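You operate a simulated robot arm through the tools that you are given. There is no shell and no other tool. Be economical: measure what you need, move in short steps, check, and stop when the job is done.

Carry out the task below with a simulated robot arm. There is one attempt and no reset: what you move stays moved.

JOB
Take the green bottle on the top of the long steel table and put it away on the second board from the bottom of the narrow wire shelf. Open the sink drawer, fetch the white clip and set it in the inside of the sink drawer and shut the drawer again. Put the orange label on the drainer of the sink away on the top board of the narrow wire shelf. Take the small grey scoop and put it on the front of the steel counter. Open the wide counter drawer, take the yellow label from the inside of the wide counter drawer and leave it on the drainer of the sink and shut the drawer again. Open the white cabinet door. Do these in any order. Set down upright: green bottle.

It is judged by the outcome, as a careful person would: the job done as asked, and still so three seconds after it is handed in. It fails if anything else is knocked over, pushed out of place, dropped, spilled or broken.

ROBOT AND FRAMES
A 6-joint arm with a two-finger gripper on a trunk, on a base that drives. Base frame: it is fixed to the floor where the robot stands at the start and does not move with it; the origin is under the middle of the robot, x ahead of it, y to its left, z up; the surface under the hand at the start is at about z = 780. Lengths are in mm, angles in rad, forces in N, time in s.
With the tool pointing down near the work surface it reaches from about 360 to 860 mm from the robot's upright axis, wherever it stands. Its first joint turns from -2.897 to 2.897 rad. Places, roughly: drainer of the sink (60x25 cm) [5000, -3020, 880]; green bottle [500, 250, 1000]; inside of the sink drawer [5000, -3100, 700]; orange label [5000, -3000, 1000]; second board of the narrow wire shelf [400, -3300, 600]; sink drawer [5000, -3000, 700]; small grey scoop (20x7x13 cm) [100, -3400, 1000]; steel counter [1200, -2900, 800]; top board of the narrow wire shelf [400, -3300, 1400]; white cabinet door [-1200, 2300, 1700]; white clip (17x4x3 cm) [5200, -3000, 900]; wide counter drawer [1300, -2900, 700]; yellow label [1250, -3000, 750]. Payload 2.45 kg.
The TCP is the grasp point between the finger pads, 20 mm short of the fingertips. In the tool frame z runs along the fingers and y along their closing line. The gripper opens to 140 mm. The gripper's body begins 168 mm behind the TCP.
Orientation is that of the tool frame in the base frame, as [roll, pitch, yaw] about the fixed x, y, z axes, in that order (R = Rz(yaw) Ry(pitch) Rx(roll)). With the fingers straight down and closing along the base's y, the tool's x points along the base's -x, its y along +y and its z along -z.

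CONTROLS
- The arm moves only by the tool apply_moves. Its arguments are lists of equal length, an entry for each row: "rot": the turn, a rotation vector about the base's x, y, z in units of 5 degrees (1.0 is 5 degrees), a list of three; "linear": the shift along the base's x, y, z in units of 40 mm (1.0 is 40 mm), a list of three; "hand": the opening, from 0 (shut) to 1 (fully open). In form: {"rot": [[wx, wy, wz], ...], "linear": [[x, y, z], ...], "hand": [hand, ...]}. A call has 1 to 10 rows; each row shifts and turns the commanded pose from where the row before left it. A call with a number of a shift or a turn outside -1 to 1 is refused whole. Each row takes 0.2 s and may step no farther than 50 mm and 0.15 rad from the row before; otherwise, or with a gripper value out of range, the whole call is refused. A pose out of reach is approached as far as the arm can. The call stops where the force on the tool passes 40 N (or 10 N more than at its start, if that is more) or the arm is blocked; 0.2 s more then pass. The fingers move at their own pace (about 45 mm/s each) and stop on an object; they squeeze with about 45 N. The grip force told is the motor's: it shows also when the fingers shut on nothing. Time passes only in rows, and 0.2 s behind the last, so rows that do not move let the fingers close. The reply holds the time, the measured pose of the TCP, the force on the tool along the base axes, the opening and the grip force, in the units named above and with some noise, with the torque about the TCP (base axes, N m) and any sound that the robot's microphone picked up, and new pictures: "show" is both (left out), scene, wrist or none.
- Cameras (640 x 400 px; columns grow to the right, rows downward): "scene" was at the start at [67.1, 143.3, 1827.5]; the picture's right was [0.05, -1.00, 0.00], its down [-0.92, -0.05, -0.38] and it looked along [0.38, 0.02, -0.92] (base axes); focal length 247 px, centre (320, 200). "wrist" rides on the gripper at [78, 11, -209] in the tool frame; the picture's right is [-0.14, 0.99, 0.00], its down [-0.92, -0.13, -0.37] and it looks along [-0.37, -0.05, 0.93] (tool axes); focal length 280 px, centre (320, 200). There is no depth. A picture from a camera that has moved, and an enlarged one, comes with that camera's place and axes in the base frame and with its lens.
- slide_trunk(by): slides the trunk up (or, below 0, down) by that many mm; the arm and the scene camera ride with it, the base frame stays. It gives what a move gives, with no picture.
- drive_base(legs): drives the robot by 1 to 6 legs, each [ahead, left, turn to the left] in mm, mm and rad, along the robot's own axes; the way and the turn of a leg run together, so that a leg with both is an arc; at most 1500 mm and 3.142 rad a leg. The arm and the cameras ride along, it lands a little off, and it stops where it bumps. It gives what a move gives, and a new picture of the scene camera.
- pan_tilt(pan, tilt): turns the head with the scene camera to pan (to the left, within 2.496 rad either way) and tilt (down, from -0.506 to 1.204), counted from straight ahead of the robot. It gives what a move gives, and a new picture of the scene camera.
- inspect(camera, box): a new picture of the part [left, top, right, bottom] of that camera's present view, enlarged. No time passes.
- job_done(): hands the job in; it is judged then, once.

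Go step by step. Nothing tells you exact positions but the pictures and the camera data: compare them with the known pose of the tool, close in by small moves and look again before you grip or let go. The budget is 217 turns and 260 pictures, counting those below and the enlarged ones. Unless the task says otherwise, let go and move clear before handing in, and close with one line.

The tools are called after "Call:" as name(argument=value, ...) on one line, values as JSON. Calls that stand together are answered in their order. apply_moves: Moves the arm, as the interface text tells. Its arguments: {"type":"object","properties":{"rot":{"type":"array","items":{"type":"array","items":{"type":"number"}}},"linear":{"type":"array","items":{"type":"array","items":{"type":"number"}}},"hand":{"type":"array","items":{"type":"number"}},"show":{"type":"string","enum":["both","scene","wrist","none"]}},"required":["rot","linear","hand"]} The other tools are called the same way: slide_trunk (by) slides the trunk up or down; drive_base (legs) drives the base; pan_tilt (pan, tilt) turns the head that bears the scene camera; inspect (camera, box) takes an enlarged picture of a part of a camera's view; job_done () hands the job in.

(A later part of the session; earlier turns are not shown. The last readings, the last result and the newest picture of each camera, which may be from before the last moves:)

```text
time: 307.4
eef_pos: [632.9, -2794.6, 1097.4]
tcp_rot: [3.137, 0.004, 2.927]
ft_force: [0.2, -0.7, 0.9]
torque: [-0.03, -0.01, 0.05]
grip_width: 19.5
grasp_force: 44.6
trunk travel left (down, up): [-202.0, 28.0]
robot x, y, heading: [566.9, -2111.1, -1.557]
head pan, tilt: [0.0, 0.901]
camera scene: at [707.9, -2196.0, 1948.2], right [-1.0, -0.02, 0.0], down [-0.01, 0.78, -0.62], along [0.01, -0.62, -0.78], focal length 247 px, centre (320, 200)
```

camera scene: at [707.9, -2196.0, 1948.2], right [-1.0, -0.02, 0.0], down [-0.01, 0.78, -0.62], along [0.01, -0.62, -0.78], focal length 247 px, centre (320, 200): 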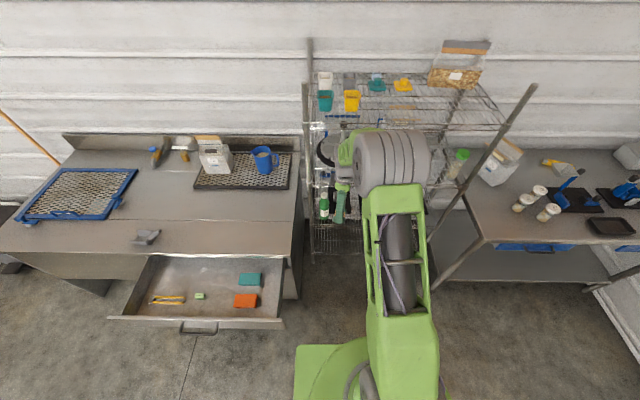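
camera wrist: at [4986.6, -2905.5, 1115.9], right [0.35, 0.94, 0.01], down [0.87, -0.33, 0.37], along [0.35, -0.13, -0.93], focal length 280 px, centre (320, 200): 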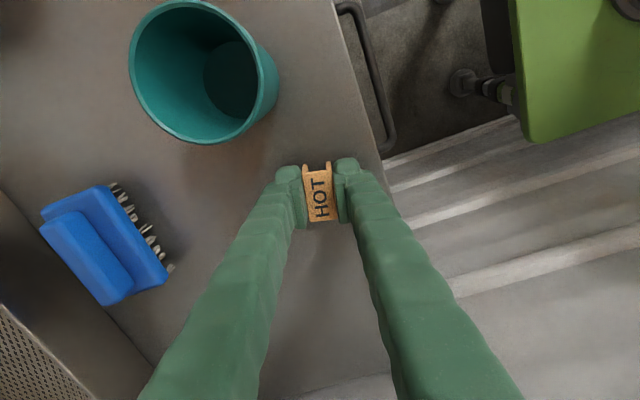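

I'm at the shelf. The front middle of the top board, around (380, -3140), is free. I'll raise the hand above the top board level before going in.

Call:
slide_trunk(by=28)

Call:
apply_moves(rot=[[0, 0, 0.6], [0, 0, 0.6], [0, 0, 0.6], [0, 0, 0.6], [0, 0, 0], [0, 0, 0], [0, 0, 0], [0, 0, 0], [0, 0, 0]], linear=[[0, 0, 1], [0, 0, 1], [0, 0, 1], [0, 0, 1], [0, 0, 1], [0, 0, 1], [0, 0, 1], [0, 0, 1], [0, 0, 1]], hand=[0.05, 0.05, 0.05, 0.05, 0.05, 0.05, 0.05, 0.05, 0.05], show="both")

```text
time: 308.2
eef_pos: [633.9, -2795.7, 1126.1]
tcp_rot: [3.133, 0.002, 2.926]
ft_force: [-0.6, 0.6, -0.5]
torque: [0.02, 0.01, 0.01]
grip_width: 19.5
grasp_force: 44.8
trunk travel left (down, up): [-230.0, 0.0]
robot x, y, heading: [565.0, -2114.1, -1.556]
head pan, tilt: [0.0, 0.901]
```

```text
time: 310.2
eef_pos: [634.8, -2795.7, 1485.5]
tcp_rot: [3.134, 0.004, 3.137]
ft_force: [0.1, 0.6, 0.1]
torque: [0.0, -0.02, -0.01]
grip_width: 19.5
grasp_force: 44.7
trunk travel left (down, up): [-230.0, 0.0]
robot x, y, heading: [568.3, -2118.2, -1.556]
head pan, tilt: [0.0, 0.901]
camera scene: at [708.2, -2195.9, 1976.2], right [-1.0, -0.02, 0.0], down [-0.01, 0.78, -0.62], along [0.01, -0.62, -0.78], focal length 247 px, centre (320, 200)
camera wrist: at [555.4, -2785.4, 1695.6], right [0.14, 0.99, 0.01], down [0.92, -0.14, 0.37], along [0.37, -0.05, -0.93], focal length 280 px, centre (320, 200)
```

scene: 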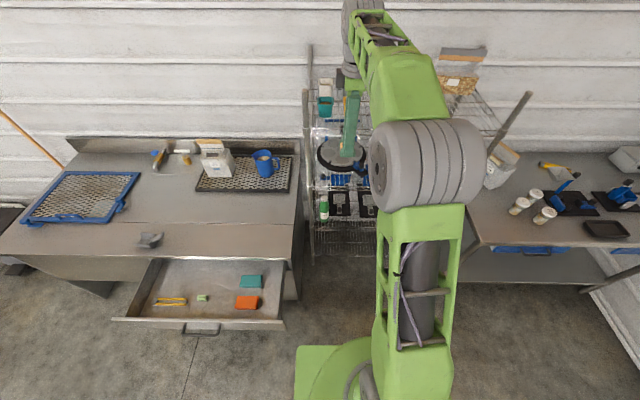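
wrist: 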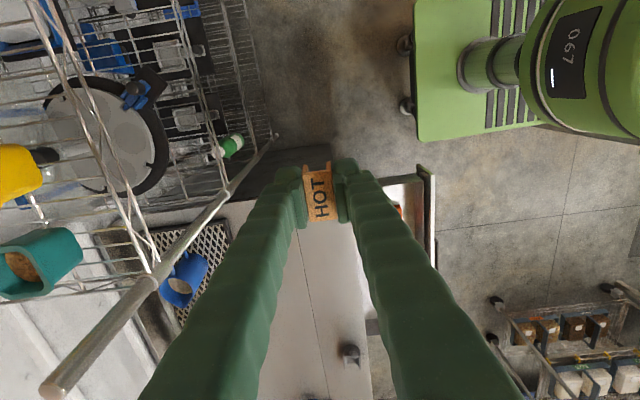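

Call:
drive_base(legs=[[0, -255, 0], [335, 0, 0]])

Call:
apply_moves(rot=[[0, 0, 0]], linear=[[0, 0, -0.5]], hand=[0.05], show="wrist")

```text
time: 314.8
eef_pos: [381.9, -3135.9, 1485.4]
tcp_rot: [3.136, 0.001, 3.134]
ft_force: [0.2, -0.5, -0.6]
torque: [0.03, -0.01, -0.01]
grip_width: 19.6
grasp_force: 44.1
trunk travel left (down, up): [-230.0, 0.0]
robot x, y, heading: [313.1, -2452.5, -1.559]
head pan, tilt: [0.0, 0.901]
camera scene: at [457.0, -2537.0, 1976.1], right [-1.0, -0.01, 0.0], down [-0.01, 0.78, -0.62], along [0.01, -0.62, -0.78], focal length 247 px, centre (320, 200)
```

scene: 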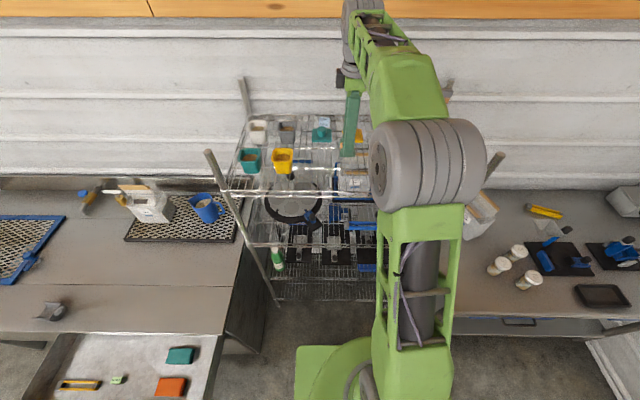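

```text
time: 315.2
eef_pos: [381.6, -3134.0, 1466.6]
tcp_rot: [3.136, 0.005, 3.135]
ft_force: [0.2, 0.0, 0.3]
torque: [0.05, -0.02, 0.0]
grip_width: 19.5
grasp_force: 44.7
trunk travel left (down, up): [-230.0, 0.0]
robot x, y, heading: [318.5, -2452.1, -1.556]
head pan, tilt: [0.0, 0.901]
camera wrist: at [303.2, -3125.0, 1675.4], right [0.14, 0.99, 0.01], down [0.92, -0.14, 0.37], along [0.37, -0.05, -0.93], focal length 280 px, centre (320, 200)
```

wrist: 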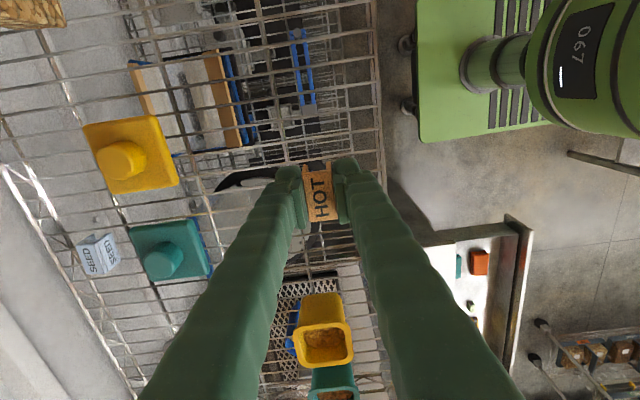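

Call:
apply_moves(rot=[[0, 0, 0], [0, 0, 0]], linear=[[0, 0, -0.6], [0, 0, -0.4]], hand=[0.05, 0.05], show="none")

Call:
apply_moves(rot=[[0, 0, 0], [0, 0, 0]], linear=[[0, 0, -0.15], [0, 0, -0.12]], hand=[0.05, 0.05], show="wrist")

```text
time: 315.8
eef_pos: [380.9, -3134.8, 1424.7]
tcp_rot: [3.136, 0.003, 3.135]
ft_force: [0.8, 0.4, 0.3]
torque: [0.0, -0.01, 0.02]
grip_width: 19.4
grasp_force: 44.9
trunk travel left (down, up): [-230.0, 0.0]
robot x, y, heading: [318.5, -2452.5, -1.555]
head pan, tilt: [0.0, 0.901]
```

```text
time: 316.4
eef_pos: [381.3, -3134.5, 1415.4]
tcp_rot: [3.134, 0.004, 3.133]
ft_force: [0.4, 0.8, -0.3]
torque: [0.01, 0.03, -0.02]
grip_width: 19.2
grasp_force: 44.0
trunk travel left (down, up): [-230.0, 0.0]
robot x, y, heading: [312.9, -2451.9, -1.553]
head pan, tilt: [0.0, 0.901]
camera wrist: at [302.9, -3124.9, 1624.0], right [0.14, 0.99, 0.01], down [0.92, -0.14, 0.37], along [0.37, -0.05, -0.93], focal length 280 px, centre (320, 200)
```

wrist: 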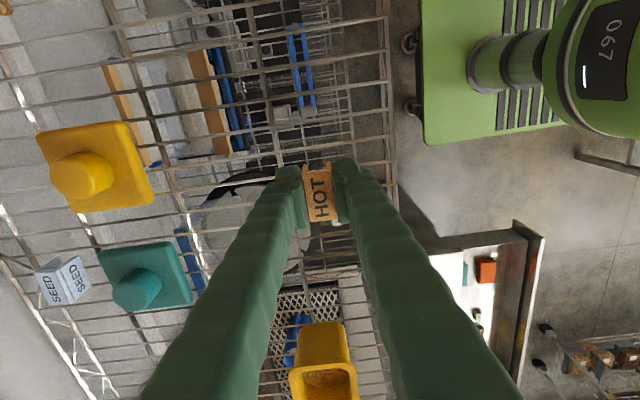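

Call:
apply_moves(rot=[[0, 0, 0], [0, 0, 0]], linear=[[0, 0, -0.13], [0, 0, -0.12]], hand=[0.05, 0.05], show="none")

Call:
apply_moves(rot=[[0, 0, 0], [0, 0, 0]], linear=[[0, 0, -0.12], [0, 0, -0.1]], hand=[0.05, 0.05], show="wrist")

```text
time: 317.0
eef_pos: [380.3, -3134.9, 1404.7]
tcp_rot: [3.134, 0.002, 3.133]
ft_force: [-0.4, 0.7, -0.3]
torque: [0.0, 0.04, -0.01]
grip_width: 19.8
grasp_force: 44.5
trunk travel left (down, up): [-230.0, 0.0]
robot x, y, heading: [317.9, -2452.2, -1.558]
head pan, tilt: [0.0, 0.901]
```

```text
time: 317.6
eef_pos: [381.2, -3134.0, 1396.5]
tcp_rot: [3.135, 0.002, 3.135]
ft_force: [-0.2, -0.8, 0.5]
torque: [-0.02, 0.0, -0.02]
grip_width: 19.6
grasp_force: 44.4
trunk travel left (down, up): [-230.0, 0.0]
robot x, y, heading: [320.0, -2454.8, -1.554]
head pan, tilt: [0.0, 0.901]
camera wrist: at [303.1, -3124.5, 1605.6], right [0.14, 0.99, 0.01], down [0.92, -0.14, 0.37], along [0.37, -0.05, -0.93], focal length 280 px, centre (320, 200)
```

wrist: 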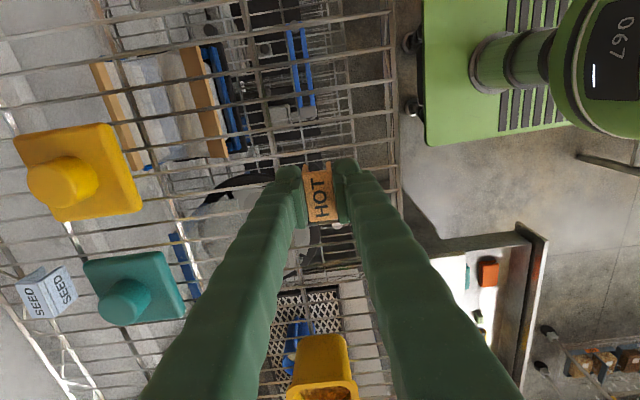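

Call:
apply_moves(rot=[[0, 0, 0], [0, 0, 0]], linear=[[0, 0, -0.1], [0, 0, -0.1]], hand=[0.05, 0.05], show="none")

Call:
apply_moves(rot=[[0, 0, 0], [0, 0, 0]], linear=[[0, 0, -0.1], [0, 0, -0.08]], hand=[0.05, 0.05], show="none")

Call:
inspect(camera="wrist", box=[220, 100, 420, 280])

```text
time: 318.2
eef_pos: [380.9, -3135.1, 1389.1]
tcp_rot: [3.135, 0.002, 3.134]
ft_force: [-0.4, -0.3, -0.4]
torque: [0.0, -0.01, -0.01]
grip_width: 19.4
grasp_force: 43.9
trunk travel left (down, up): [-230.0, 0.0]
robot x, y, heading: [315.6, -2453.0, -1.554]
head pan, tilt: [0.0, 0.901]
```

```text
time: 318.8
eef_pos: [380.7, -3133.4, 1385.0]
tcp_rot: [-3.136, 0.005, 3.134]
ft_force: [0.2, -2.7, 37.2]
torque: [-0.02, 0.0, 0.04]
grip_width: 19.5
grasp_force: 44.6
trunk travel left (down, up): [-230.0, 0.0]
robot x, y, heading: [319.0, -2448.8, -1.555]
head pan, tilt: [0.0, 0.901]
```

```text
2.22 times, centred on (320, 190) of wrist
camera zoom: at [302.8, -3122.6, 1595.3], right [0.14, 0.99, 0.0], down [0.92, -0.13, 0.37], along [0.37, -0.06, -0.93], focal length 623 px, centre (320, 222)
```

zoom: 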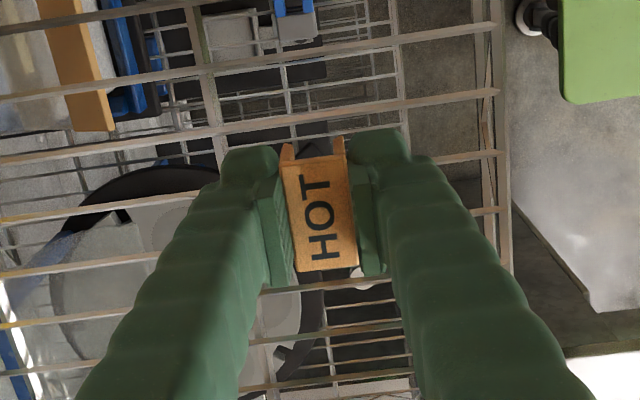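

Two wires run under the label, so it's well supported. I'll release gently.

Call:
apply_moves(rot=[[0, 0, 0], [0, 0, 0], [0, 0, 0], [0, 0, 0], [0, 0, 0], [0, 0, 0]], linear=[[0, 0, 0.07], [0, 0, 0], [0, 0, 0], [0, 0, 0], [0, 0, 0.5], [0, 0, 1]], hand=[0.05, 0.18, 0.25, 0.28, 0.28, 0.28], show="wrist")

```text
time: 320.2
eef_pos: [381.6, -3133.5, 1445.0]
tcp_rot: [3.136, 0.003, 3.134]
ft_force: [-0.6, 0.6, 0.1]
torque: [0.0, 0.0, 0.02]
grip_width: 39.6
grasp_force: 0.1
trunk travel left (down, up): [-230.0, 0.0]
robot x, y, heading: [312.6, -2452.2, -1.558]
head pan, tilt: [0.0, 0.901]
camera wrist: at [303.0, -3124.0, 1654.5], right [0.14, 0.99, 0.01], down [0.92, -0.14, 0.37], along [0.37, -0.05, -0.93], focal length 280 px, centre (320, 200)
```

wrist: 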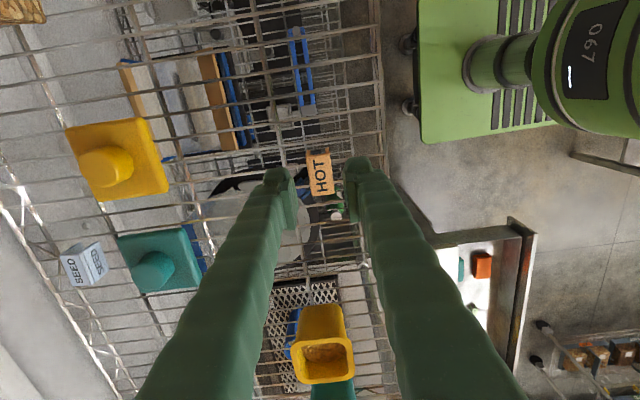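

The label stays on the top board. Now I'll back off and return to shut the wide counter drawer.

Call:
apply_moves(rot=[[0, 0, 0]], linear=[[0, 0, 1]], hand=[0.28], show="none")

Call:
drive_base(legs=[[-410, 0, 0], [0, 1080, 0], [150, 0, 0]])

```text
time: 320.6
eef_pos: [382.4, -3134.0, 1484.9]
tcp_rot: [3.136, 0.005, 3.136]
ft_force: [0.3, 0.5, 0.2]
torque: [0.0, 0.0, -0.01]
grip_width: 39.2
grasp_force: 0.1
trunk travel left (down, up): [-230.0, 0.0]
robot x, y, heading: [314.8, -2452.2, -1.554]
head pan, tilt: [0.0, 0.901]
```

```text
time: 333.5
eef_pos: [1462.4, -2860.0, 1483.3]
tcp_rot: [3.134, 0.003, 3.137]
ft_force: [0.5, -0.8, 0.1]
torque: [0.07, 0.02, -0.03]
grip_width: 39.2
grasp_force: 0.0
trunk travel left (down, up): [-230.0, 0.0]
robot x, y, heading: [1396.3, -2177.1, -1.552]
head pan, tilt: [0.0, 0.901]
camera scene: at [1535.0, -2261.5, 1976.1], right [-1.0, -0.02, 0.0], down [-0.01, 0.78, -0.62], along [0.01, -0.62, -0.78], focal length 247 px, centre (320, 200)
```

scene: 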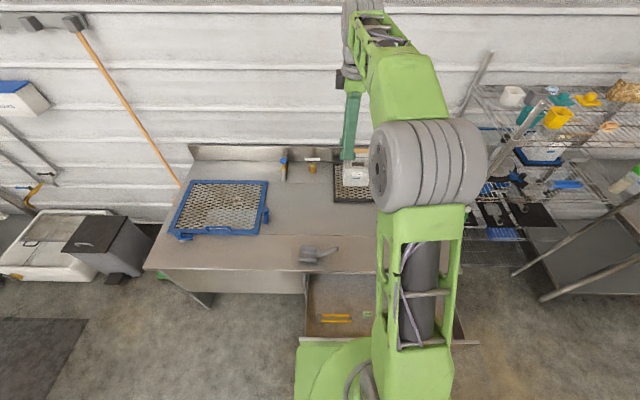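

I went ahead again where I meant to go back. I'll back away from the drawer now.

Call:
drive_base(legs=[[-290, 0, 0]])

Call:
slide_trunk(by=-130)

Call:
inspect(camera="scene", box=[240, 180, 480, 330])

```text
time: 335.5
eef_pos: [1457.9, -2568.6, 1485.1]
tcp_rot: [3.136, 0.004, 3.141]
ft_force: [-0.2, 0.0, 0.9]
torque: [-0.05, -0.01, -0.04]
grip_width: 39.6
grasp_force: 0.0
trunk travel left (down, up): [-230.0, 0.0]
robot x, y, heading: [1387.2, -1885.7, -1.556]
head pan, tilt: [0.0, 0.901]
camera scene: at [1529.7, -1968.4, 1976.3], right [-1.0, -0.02, 0.0], down [-0.02, 0.78, -0.62], along [0.01, -0.62, -0.78], focal length 247 px, centre (320, 200)
```

scene: 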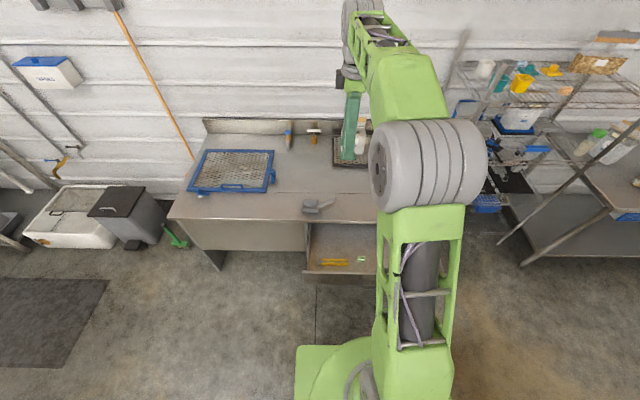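

```text
time: 337.1
eef_pos: [1458.0, -2568.1, 1354.2]
tcp_rot: [3.137, 0.005, 3.141]
ft_force: [0.7, 0.4, -1.1]
torque: [-0.01, -0.03, -0.04]
grip_width: 39.1
grasp_force: 0.0
trunk travel left (down, up): [-100.0, 130.0]
robot x, y, heading: [1389.7, -1887.6, -1.553]
head pan, tilt: [0.0, 0.901]
```

```text
2.67 times, centred on (360, 255) of scene
camera zoom: at [1529.7, -1969.5, 1846.3], right [-1.0, -0.02, 0.0], down [-0.02, 0.78, -0.62], along [0.01, -0.62, -0.78], focal length 659 px, centre (213, 53)
```

zoom: 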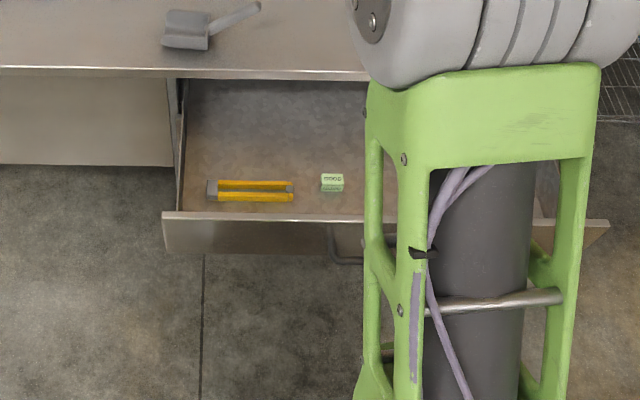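

Call:
apply_moves(rot=[[0, 0, 0], [0, 0, 0], [0, 0, 0], [0, 0, 0], [0, 0, 0], [0, 0, 0], [0, 0, 0], [0, 0, 0], [0, 0, 0], [0, 0, 0]], linear=[[-0.52, 0.62, -0.85], [-0.52, 0.62, -0.85], [-0.52, 0.62, -0.85], [-0.52, 0.62, -0.85], [-0.52, 0.62, -0.85], [-0.52, 0.62, -0.85], [-0.52, 0.62, -0.85], [-0.52, 0.62, -0.85], [-0.52, 0.62, -0.85], [-0.52, 0.62, -0.85]], hand=[0, 0, 0, 0, 0, 0, 0, 0, 0, 0], show="none")

Call:
apply_moves(rot=[[0, 0, 0], [0, 0, 0], [0, 0, 0], [0, 0, 0], [0, 0, 0], [0, 0, 0]], linear=[[0, 0, -1], [0, 0, -1], [0, 0, -1], [0, 0, -1], [0, 0, -1], [0, 0, -0.9]], hand=[0, 0, 0, 0, 0, 0], show="wrist")

```text
time: 339.3
eef_pos: [1248.9, -2320.8, 1014.7]
tcp_rot: [3.134, 0.005, 3.14]
ft_force: [-1.0, 0.0, -0.7]
torque: [-0.02, -0.04, 0.01]
grip_width: 0.2
grasp_force: 29.7
trunk travel left (down, up): [-100.0, 130.0]
robot x, y, heading: [1387.1, -1888.0, -1.55]
head pan, tilt: [0.0, 0.901]
```

```text
time: 340.7
eef_pos: [1249.4, -2322.4, 777.9]
tcp_rot: [3.136, 0.004, 3.138]
ft_force: [0.1, 0.8, 0.6]
torque: [-0.03, -0.01, 0.0]
grip_width: 0.2
grasp_force: 29.7
trunk travel left (down, up): [-100.0, 130.0]
robot x, y, heading: [1382.9, -1888.4, -1.549]
head pan, tilt: [0.0, 0.901]
camera wrist: at [1172.0, -2312.1, 987.3], right [0.14, 0.99, 0.01], down [0.92, -0.13, 0.37], along [0.37, -0.05, -0.93], focal length 280 px, centre (320, 200)
```

wrist: 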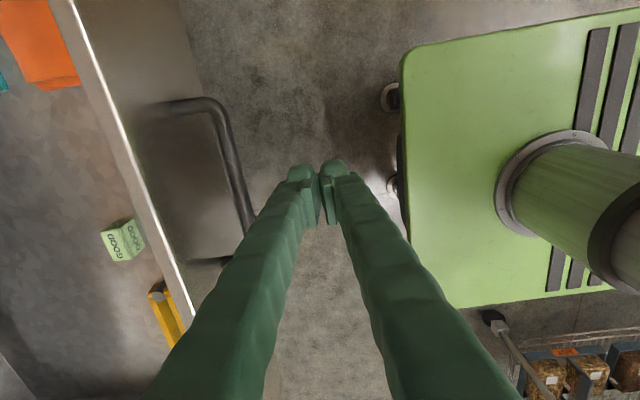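

Call:
apply_moves(rot=[[0, 0, 0], [0, 0, 0], [0, 0, 0], [0, 0, 0], [0, 0, 0], [0, 0, 0], [0, 0, 0], [0, 0, 0], [0, 0, 0]], linear=[[0, 0, -0.5], [0, 0, -0.55], [0, -0.8, 0], [0, -0.8, 0], [0, -0.9, 0], [0, -0.9, 0], [0, -0.9, 0], [0, -0.9, 0], [0, -0.9, 0]], hand=[0, 0, 0, 0, 0, 0, 0, 0, 0], show="wrist")

```text
time: 342.7
eef_pos: [1250.0, -2565.2, 736.3]
tcp_rot: [3.135, 0.004, 3.141]
ft_force: [0.3, -0.8, 1.1]
torque: [0.0, 0.01, -0.02]
grip_width: 0.0
grasp_force: 29.2
trunk travel left (down, up): [-100.0, 130.0]
robot x, y, heading: [1385.0, -1889.9, -1.553]
head pan, tilt: [0.0, 0.901]
camera wrist: at [1171.8, -2555.8, 945.8], right [0.14, 0.99, 0.01], down [0.92, -0.13, 0.37], along [0.37, -0.05, -0.93], focal length 280 px, centre (320, 200)
```

wrist: 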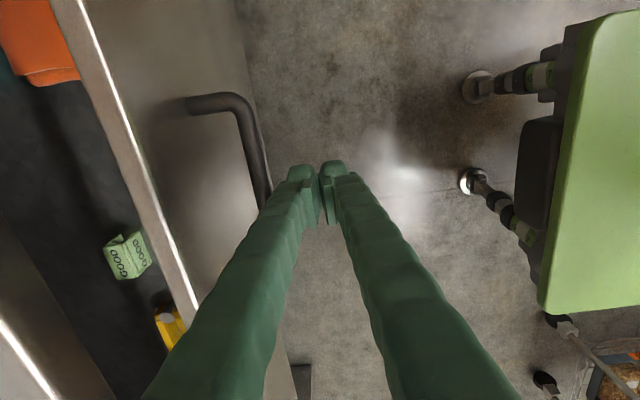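

The drawer is closing smoothly, so I'll keep pushing.

Call:
apply_moves(rot=[[0, 0, 0], [0, 0, 0], [0, 0, 0], [0, 0, 0]], linear=[[0, -0.8, 0], [0, -0.7, 0], [0, -0.6, 0], [0, -0.4, 0]], hand=[0, 0, 0, 0], show="none")

Call:
apply_moves(rot=[[0, 0, 0], [0, 0, 0]], linear=[[0, -0.4, 0], [0, -0.3, 0]], hand=[0, 0], show="wrist")

```text
time: 343.7
eef_pos: [1250.4, -2664.7, 735.6]
tcp_rot: [3.135, 0.004, -3.141]
ft_force: [0.1, 0.1, 0.0]
torque: [0.05, 0.0, 0.02]
grip_width: 0.0
grasp_force: 29.2
trunk travel left (down, up): [-100.0, 130.0]
robot x, y, heading: [1389.3, -1889.7, -1.55]
head pan, tilt: [0.0, 0.901]
```

```text
time: 344.1
eef_pos: [1250.4, -2668.1, 732.9]
tcp_rot: [3.113, 0.005, 3.141]
ft_force: [-0.1, 9.2, 2.6]
torque: [0.0, -0.02, 0.17]
grip_width: 0.0
grasp_force: 29.1
trunk travel left (down, up): [-100.0, 130.0]
robot x, y, heading: [1389.4, -1886.9, -1.554]
head pan, tilt: [0.0, 0.901]
stopped in row 2: the force on the tool passed its limit at 49 N (the readings are from after the stop); the commanded pose is now the measured one
camera wrist: at [1170.8, -2663.5, 942.1], right [0.14, 0.99, 0.03], down [0.92, -0.14, 0.37], along [0.37, -0.02, -0.93], focal length 280 px, centre (320, 200)
```

wrist: 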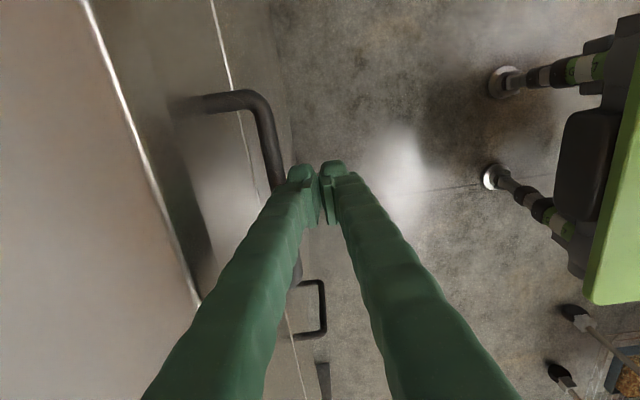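

The drawer is shut. I'll retract, rise, and head back toward the other end of the room for the white cabinet.

Call:
apply_moves(rot=[[0, 0, 0], [0, 0, 0], [0, 0, 0], [0, 0, 0], [0, 0, 0], [0, 0, 0], [0, 0, 0], [0, 0, 0], [0, 0, 0], [0, 0, 0]], linear=[[0, 0.8, 0], [0, 0.5, 0.7], [0, 0.5, 0.9], [0, 0.5, 0.9], [0, 0.5, 0.9], [0, 0.5, 0.9], [0, 0.5, 0.9], [0.5, 0.3, 0.9], [0.5, 0, 0.9], [0.5, 0, 0.9]], hand=[0.3, 0.3, 0.3, 0.3, 0.3, 0.3, 0.3, 0.3, 0.3, 0.3], show="none")

Call:
drive_base(legs=[[170, 0, 0], [0, -1500, 0], [0, -130, 0]])

Call:
inspect(camera="scene", box=[0, 50, 400, 300])

```text
time: 346.3
eef_pos: [1309.8, -2506.4, 1050.4]
tcp_rot: [3.118, 0.006, 3.14]
ft_force: [-0.7, -0.4, 0.8]
torque: [-0.04, 0.01, 0.01]
grip_width: 42.0
grasp_force: 0.1
trunk travel left (down, up): [-100.0, 130.0]
robot x, y, heading: [1390.2, -1887.2, -1.555]
head pan, tilt: [0.0, 0.901]
```

```text
time: 362.1
eef_pos: [-318.5, -2720.3, 1049.6]
tcp_rot: [3.12, 0.005, -3.132]
ft_force: [0.1, 0.1, 0.1]
torque: [0.01, -0.01, 0.0]
grip_width: 42.1
grasp_force: 0.1
trunk travel left (down, up): [-100.0, 130.0]
robot x, y, heading: [-248.6, -2097.8, -1.536]
head pan, tilt: [0.0, 0.901]
camera scene: at [-105.3, -2181.5, 1846.2], right [-1.0, -0.03, 0.0], down [-0.02, 0.78, -0.62], along [0.02, -0.62, -0.78], focal length 247 px, centre (320, 200)
```

scene: 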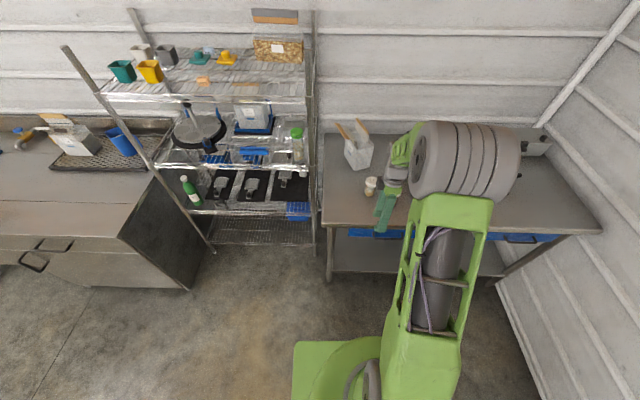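

```text
1.60 times, centred on (200, 175) of scene
camera zoom: at [-105.3, -2181.5, 1846.2], right [-1.0, -0.03, 0.0], down [-0.02, 0.78, -0.62], along [0.02, -0.62, -0.78], focal length 395 px, centre (512, 240)
```

zoom: 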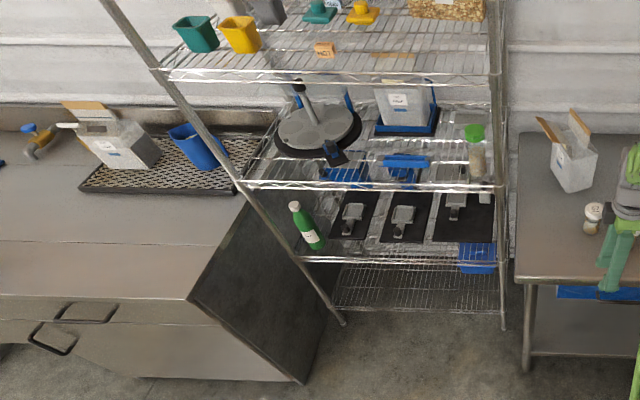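

All is in place here. Next I'll drive back (+y) along the open strip and look at the white cabinet.

Call:
drive_base(legs=[[0, 30, -0.03], [-1300, 0, 0], [-700, 0, 0]])

Call:
pan_tilt(pan=-2.4, tilt=0.4)

Call:
pan_tilt(pan=2.4, tilt=0.4)

```text
time: 372.7
eef_pos: [-320.9, -711.2, 1050.0]
tcp_rot: [3.118, 0.004, 3.135]
ft_force: [0.9, 0.2, -0.4]
torque: [-0.02, 0.03, 0.0]
grip_width: 42.1
grasp_force: 0.1
trunk travel left (down, up): [-100.0, 130.0]
robot x, y, heading: [-238.9, -89.5, -1.558]
head pan, tilt: [0.0, 0.901]
camera scene: at [-98.0, -174.9, 1846.2], right [-1.0, -0.01, 0.0], down [-0.01, 0.78, -0.62], along [0.01, -0.62, -0.78], focal length 247 px, centre (320, 200)
```

scene: 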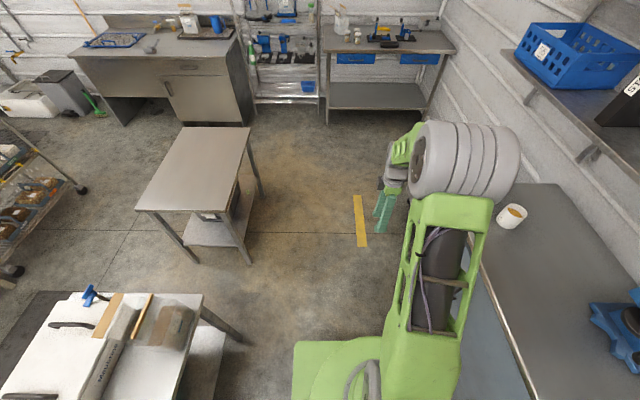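

```text
time: 374.9
eef_pos: [-320.2, -710.3, 1048.9]
tcp_rot: [3.119, 0.005, 3.135]
ft_force: [-1.4, -0.2, -0.9]
torque: [-0.01, 0.01, 0.02]
grip_width: 42.0
grasp_force: 0.0
trunk travel left (down, up): [-100.0, 130.0]
robot x, y, heading: [-241.8, -90.0, -1.556]
head pan, tilt: [-2.4, 0.4]
camera scene: at [-162.8, -32.6, 1889.2], right [0.73, 0.69, 0.0], down [0.27, -0.28, -0.92], along [-0.63, 0.67, -0.39], focal length 247 px, centre (320, 200)
```

scene: 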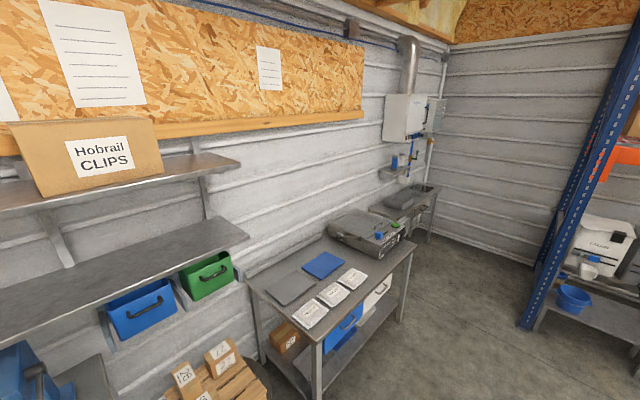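

```text
time: 378.7
eef_pos: [-321.3, -710.6, 1049.6]
tcp_rot: [3.121, 0.005, 3.135]
ft_force: [0.0, -1.0, -0.5]
torque: [-0.02, -0.02, 0.0]
grip_width: 42.1
grasp_force: 0.1
trunk travel left (down, up): [-100.0, 130.0]
robot x, y, heading: [-238.2, -95.6, -1.556]
head pan, tilt: [2.4, 0.4]
camera scene: at [-37.6, -30.8, 1889.2], right [0.75, -0.66, 0.0], down [-0.26, -0.29, -0.92], along [0.61, 0.69, -0.39], focal length 247 px, centre (320, 200)
```

scene: 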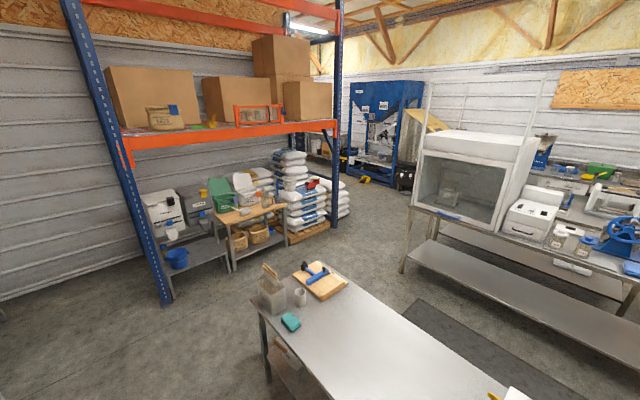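

The white cabinet is on the far wall near (-1250, 2200), z about 1500–1900. I'll drive back in +y and turn to face it.

Call:
drive_base(legs=[[-1300, 0, 0], [-850, 0, 0]])

Call:
drive_base(legs=[[0, 0, -1.585]])

Call:
pan_tilt(pan=0.0, tilt=0.2)

```text
time: 389.3
eef_pos: [-359.2, 1438.9, 1050.2]
tcp_rot: [3.119, 0.004, 3.138]
ft_force: [0.1, -0.5, 0.3]
torque: [-0.03, -0.01, 0.01]
grip_width: 41.8
grasp_force: 0.0
trunk travel left (down, up): [-100.0, 130.0]
robot x, y, heading: [-278.7, 2058.4, -1.548]
head pan, tilt: [2.4, 0.4]
camera scene: at [-78.7, 2120.8, 1889.2], right [0.75, -0.66, 0.0], down [-0.26, -0.29, -0.92], along [0.61, 0.69, -0.39], focal length 247 px, centre (320, 200)
```

scene: 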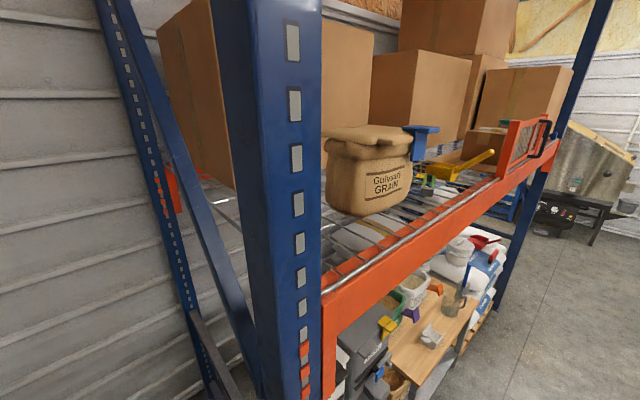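

```text
time: 393.6
eef_pos: [-897.6, 2156.4, 1049.1]
tcp_rot: [3.116, 0.003, 1.539]
ft_force: [1.1, 0.7, -1.0]
torque: [-0.02, 0.0, 0.0]
grip_width: 41.8
grasp_force: 0.0
trunk travel left (down, up): [-100.0, 130.0]
robot x, y, heading: [-281.2, 2055.5, 3.128]
head pan, tilt: [2.4, 0.4]
camera scene: at [-223.9, 1854.9, 1889.2], right [-0.68, -0.73, 0.0], down [-0.28, 0.27, -0.92], along [0.67, -0.63, -0.39], focal length 247 px, centre (320, 200)
```

scene: 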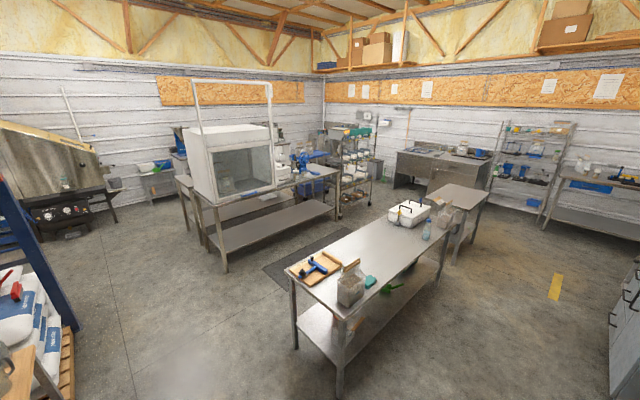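

```text
time: 395.8
eef_pos: [-895.6, 2155.3, 1048.4]
tcp_rot: [3.118, 0.005, 1.539]
ft_force: [-0.5, -0.6, 0.9]
torque: [0.01, 0.0, -0.01]
grip_width: 42.2
grasp_force: 0.1
trunk travel left (down, up): [-100.0, 130.0]
robot x, y, heading: [-281.6, 2057.7, 3.13]
head pan, tilt: [0.0, 0.201]
camera scene: at [-384.7, 1919.0, 1907.8], right [0.01, 1.0, 0.0], down [0.2, 0.0, -0.98], along [-0.98, 0.01, -0.2], focal length 247 px, centre (320, 200)
```

scene: 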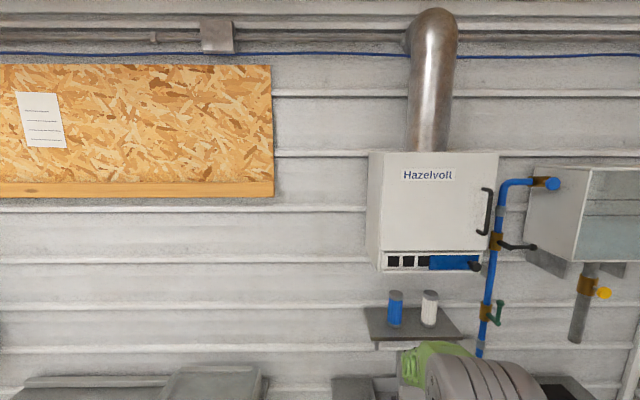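

The cabinet's door has a vertical bar handle on its right at about (-1160, 2487, 1700), so the hinge is on the left. I'll raise the arm and turn the tool level toward it.

Call:
slide_trunk(by=130)

Call:
apply_moves(rot=[[0, 0, -1], [0, 0, -1], [0, 0, -1], [0, 0, -1], [0, 0, -1], [0, 0, -1], [0, 0, -1], [0, 0, -1], [0, 0, -1], [0, 0, -1]], linear=[[0, 0.3, 0.6], [0, 0.3, 0.6], [0, 0.3, 0.6], [0, 0.3, 0.6], [0, 0.3, 0.6], [0, 0.3, 0.6], [0, 0.3, 0.6], [0, 0.3, 0.6], [0, 0.3, 0.6], [0, 0.3, 0.6]], hand=[0.5, 0.5, 0.5, 0.5, 0.5, 0.5, 0.5, 0.5, 0.5, 0.5], show="none")

Call:
apply_moves(rot=[[0, 0, -1], [0, 0, -1], [0, 0, -1], [0, 0, -1], [0, 0, -1], [0, 0, -1], [0, 0, -1], [0, 0, -0.6], [0, 1, 0], [0, 1, 0]], linear=[[0, 0.3, 0.3], [0, 0.3, 0.3], [0, 0.3, 0.3], [0, 0.3, 0.3], [0, 0.3, 0.3], [0, 0.3, 0.3], [0, 0.3, 0.3], [0, 0.3, 0.3], [-0.3, 0.2, 0], [-0.3, 0.2, 0]], hand=[0.5, 0.5, 0.5, 0.5, 0.5, 0.5, 0.5, 0.5, 0.5, 0.5], show="none")

Call:
apply_moves(rot=[[0, 1, 0], [0, 1, 0], [0, 1, 0], [0, 1, 0], [0, 1, 0], [0, 1, 0], [0, 1, 0], [0, 1, 0], [0, 1, 0], [0, 1, 0]], linear=[[-0.3, 0.1, 0.3], [-0.3, 0.1, 0.3], [-0.3, 0.1, 0.3], [-0.3, 0.1, 0.3], [-0.3, 0.1, 0.3], [-0.2, 0.1, 0.3], [-0.2, 0.1, 0.3], [-0.2, 0.1, 0.3], [-0.2, 0.1, 0.3], [-0.2, 0.1, 0.3]], hand=[0.5, 0.5, 0.5, 0.5, 0.5, 0.5, 0.5, 0.5, 0.5, 0.5], show="both")

```text
time: 397.4
eef_pos: [-896.9, 2155.3, 1178.3]
tcp_rot: [3.117, 0.005, 1.54]
ft_force: [-0.8, -0.2, -0.3]
torque: [0.0, -0.02, -0.02]
grip_width: 41.9
grasp_force: 0.2
trunk travel left (down, up): [-230.0, 0.0]
robot x, y, heading: [-277.8, 2054.6, 3.129]
head pan, tilt: [0.0, 0.201]
```

```text
time: 399.6
eef_pos: [-895.7, 2275.6, 1419.9]
tcp_rot: [3.118, 0.004, 0.665]
ft_force: [0.2, 0.5, 0.3]
torque: [-0.04, 0.0, 0.02]
grip_width: 70.2
grasp_force: 0.1
trunk travel left (down, up): [-230.0, 0.0]
robot x, y, heading: [-280.0, 2058.9, 3.132]
head pan, tilt: [0.0, 0.201]
```

```text
time: 401.8
eef_pos: [-921.3, 2388.7, 1516.6]
tcp_rot: [3.119, 0.181, 0.001]
ft_force: [0.3, 0.0, 1.1]
torque: [-0.04, 0.02, -0.04]
grip_width: 69.9
grasp_force: 0.0
trunk travel left (down, up): [-230.0, 0.0]
robot x, y, heading: [-280.4, 2058.1, 3.129]
head pan, tilt: [0.0, 0.201]
```

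```text
time: 404.0
eef_pos: [-1020.7, 2427.2, 1635.0]
tcp_rot: [3.123, 1.055, 0.006]
ft_force: [-0.4, 1.1, 0.3]
torque: [-0.01, 0.0, 0.03]
grip_width: 70.0
grasp_force: 0.0
trunk travel left (down, up): [-230.0, 0.0]
robot x, y, heading: [-284.6, 2055.7, 3.13]
head pan, tilt: [0.0, 0.201]
camera scene: at [-384.7, 1919.4, 2037.8], right [0.01, 1.0, 0.0], down [0.2, 0.0, -0.98], along [-0.98, 0.01, -0.2], focal length 247 px, centre (320, 200)
camera wrist: at [-799.6, 2422.6, 1671.4], right [-0.05, -0.99, 0.13], down [-0.14, 0.13, 0.98], along [-0.99, 0.03, -0.14], focal length 280 px, centre (320, 200)
```

scene: 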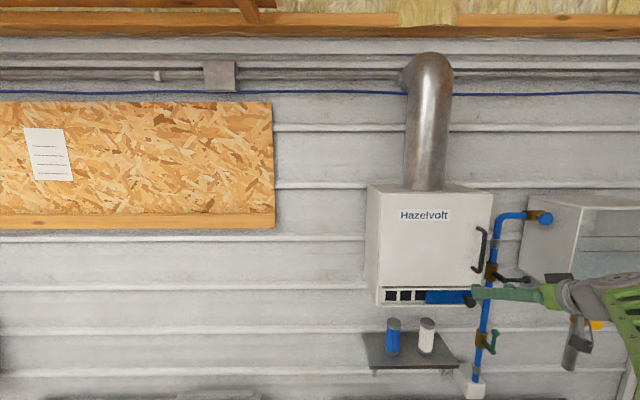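
wrist: 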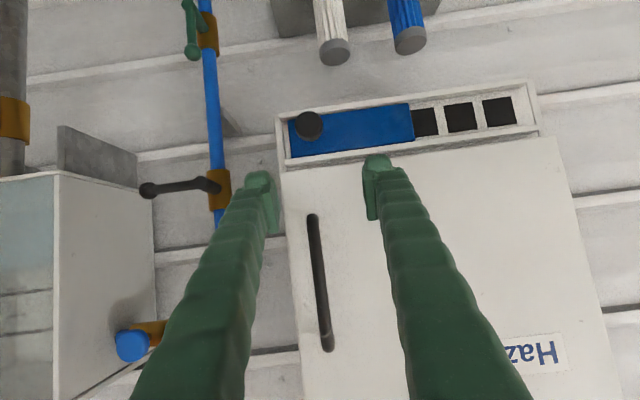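

The bar is near (-1165, 2458), z 1640–1790. I'll finish levelling and line up in front of it.

Call:
apply_moves(rot=[[0, 1, 0], [0, 1, 0], [0, 1, 0], [0, 1, 0], [0, 1, 0], [0, 0.6, 0]], linear=[[-0.2, 0.1, 0.35], [-0.2, 0.1, 0.35], [-0.2, 0.15, 0.35], [-0.2, 0.15, 0.35], [-0.2, 0.15, 0.35], [-0.2, 0.15, 0.3]], hand=[0.4, 0.35, 0.35, 0.35, 0.35, 0.35], show="wrist")

```text
time: 405.4
eef_pos: [-1068.9, 2459.1, 1718.2]
tcp_rot: [-3.065, 1.542, 0.097]
ft_force: [0.2, 0.9, 1.0]
torque: [0.01, -0.02, 0.02]
grip_width: 49.2
grasp_force: 0.1
trunk travel left (down, up): [-230.0, 0.0]
robot x, y, heading: [-278.4, 2057.0, 3.13]
head pan, tilt: [0.0, 0.201]
camera wrist: at [-857.2, 2454.0, 1645.3], right [0.02, -0.99, 0.14], down [0.34, 0.13, 0.93], along [-0.94, 0.03, 0.34], focal length 280 px, centre (320, 200)
```

wrist: 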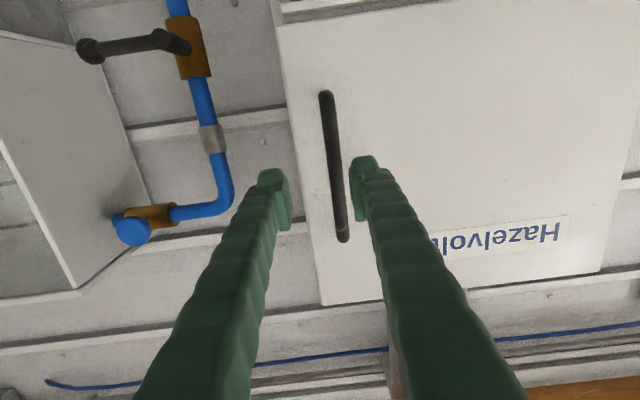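

Call:
apply_moves(rot=[[0, 0, 0], [0, 0, 0]], linear=[[0, -0.36, 0], [-0.7, 0, 0]], hand=[0.35, 0.35], show="wrist")

```text
time: 406.0
eef_pos: [-1099.1, 2446.6, 1714.1]
tcp_rot: [-3.109, 1.54, 0.055]
ft_force: [0.3, 0.3, -0.1]
torque: [-0.02, 0.03, 0.08]
grip_width: 48.6
grasp_force: 0.1
trunk travel left (down, up): [-230.0, 0.0]
robot x, y, heading: [-281.0, 2059.2, 3.136]
head pan, tilt: [0.0, 0.201]
camera wrist: at [-887.1, 2441.2, 1643.8], right [0.02, -0.99, 0.14], down [0.34, 0.14, 0.93], along [-0.94, 0.03, 0.34], focal length 280 px, centre (320, 200)
```

wrist: 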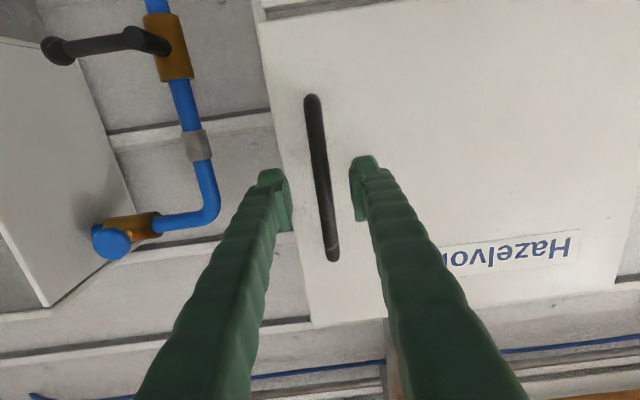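

Call:
apply_moves(rot=[[0, 0, 0], [0, 0, 0]], linear=[[-0.7, 0, 0], [-0.55, 0, 0]], hand=[0.33, 0.33], show="wrist")

```text
time: 406.7
eef_pos: [-1133.0, 2448.7, 1718.3]
tcp_rot: [-3.066, 1.539, 0.091]
ft_force: [70.4, -12.9, -3.5]
torque: [0.03, 0.83, -2.79]
grip_width: 41.9
grasp_force: 0.0
trunk travel left (down, up): [-230.0, 0.0]
robot x, y, heading: [-278.8, 2059.3, 3.128]
head pan, tilt: [0.0, 0.201]
stopped in row 2: the force on the tool passed its limit at 70 N (the readings are from after the stop); the commanded pose is now the measured one
camera wrist: at [-920.7, 2441.2, 1646.7], right [0.01, -0.99, 0.14], down [0.34, 0.13, 0.93], along [-0.94, 0.03, 0.34], focal length 280 px, centre (320, 200)
```

wrist: 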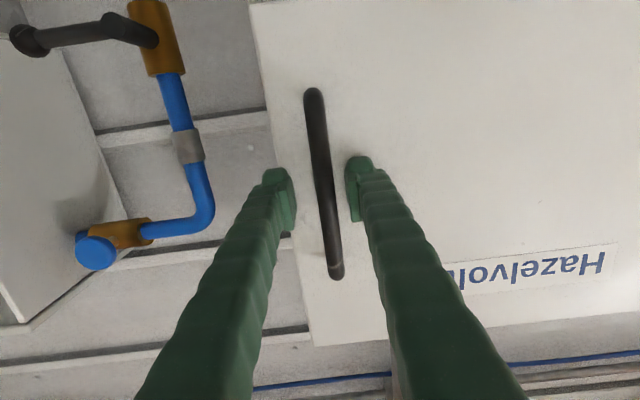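

The fingertips reached the door face, so the bar is between the pads. I'll back off slightly and close.

Call:
apply_moves(rot=[[0, 0, 0], [0, 0, 0], [0, 0, 0], [0, 0, 0], [0, 0, 0]], linear=[[0.25, 0, 0], [0, 0, 0], [0, 0, 0], [0, 0, 0], [0, 0, 0]], hand=[0.33, 0.1, 0, 0, 0], show="wrist")

```text
time: 407.9
eef_pos: [-1132.5, 2444.5, 1714.0]
tcp_rot: [-3.088, 1.533, 0.077]
ft_force: [15.2, -18.2, -8.8]
torque: [-0.23, 0.33, -0.31]
grip_width: 7.7
grasp_force: 35.6
trunk travel left (down, up): [-230.0, 0.0]
robot x, y, heading: [-280.2, 2056.6, 3.132]
head pan, tilt: [0.0, 0.201]
camera wrist: at [-919.7, 2437.3, 1643.2], right [0.02, -0.99, 0.14], down [0.33, 0.13, 0.93], along [-0.94, 0.03, 0.33], focal length 280 px, centre (320, 200)
```

wrist: 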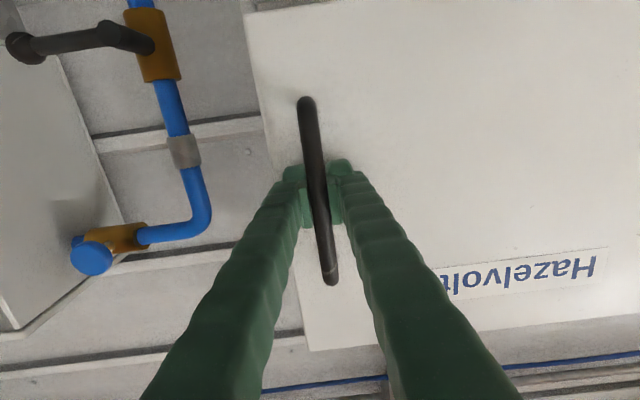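

The bar is gripped. I'll start swinging the door open along its arc.

Call:
apply_moves(rot=[[0, 0, 0], [0, 0, -0.6], [0, 0, -0.8], [0, 0, -0.8]], linear=[[0.695, -0.1, 0], [0.68, -0.16, 0], [0.665, -0.22, 0], [0.64, -0.28, 0]], hand=[0, 0, 0, 0], show="both")

```text
time: 408.9
eef_pos: [-1027.4, 2413.9, 1711.3]
tcp_rot: [-3.034, 1.534, -0.062]
ft_force: [-10.2, -21.4, -1.2]
torque: [-0.66, -0.92, -0.11]
grip_width: 7.5
grasp_force: 35.9
trunk travel left (down, up): [-230.0, 0.0]
robot x, y, heading: [-279.1, 2060.0, 3.128]
head pan, tilt: [0.0, 0.201]
camera scene: at [-385.7, 1913.9, 2037.3], right [0.01, 1.0, 0.0], down [0.2, 0.0, -0.98], along [-0.98, 0.01, -0.2], focal length 247 px, centre (320, 200)
camera wrist: at [-819.7, 2366.4, 1643.0], right [-0.17, -0.98, 0.13], down [0.35, 0.07, 0.93], along [-0.92, 0.21, 0.33], focal length 280 px, centre (320, 200)
```

scene: 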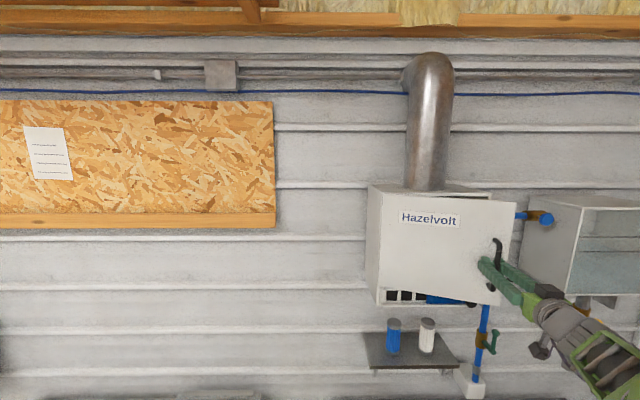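
wrist: 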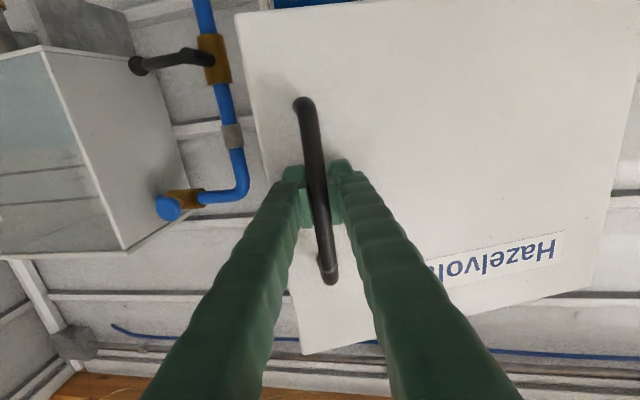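

Call:
apply_moves(rot=[[0, 0, -1], [0, 0, -1], [0, 0, -1], [0, 0, -1]], linear=[[0.62, -0.34, 0], [0.59, -0.4, 0], [0.55, -0.44, 0], [0.51, -0.49, 0]], hand=[0, 0, 0, 0], show="scene")

```text
time: 409.9
eef_pos: [-957.8, 2370.4, 1712.3]
tcp_rot: [-3.054, 1.531, -0.337]
ft_force: [-17.0, -15.9, 2.2]
torque: [-0.47, 0.2, -0.53]
grip_width: 7.8
grasp_force: 35.7
out of reach, approached as far as the arm can: row 4
trunk travel left (down, up): [-230.0, 0.0]
robot x, y, heading: [-275.3, 2055.6, 3.129]
head pan, tilt: [0.0, 0.201]
camera scene: at [-388.2, 1915.3, 2037.3], right [0.01, 1.0, 0.0], down [0.2, 0.0, -0.98], along [-0.98, 0.01, -0.2], focal length 247 px, centre (320, 200)
```

scene: 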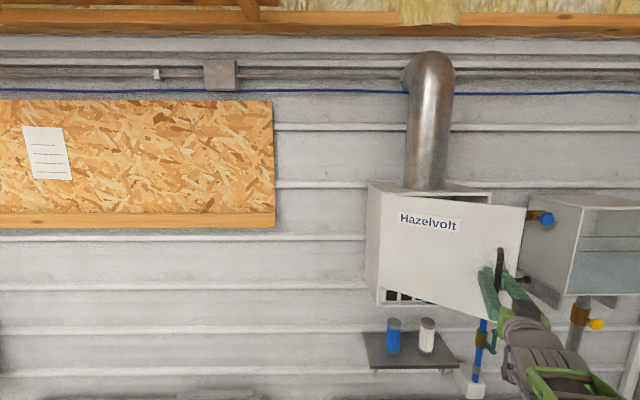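

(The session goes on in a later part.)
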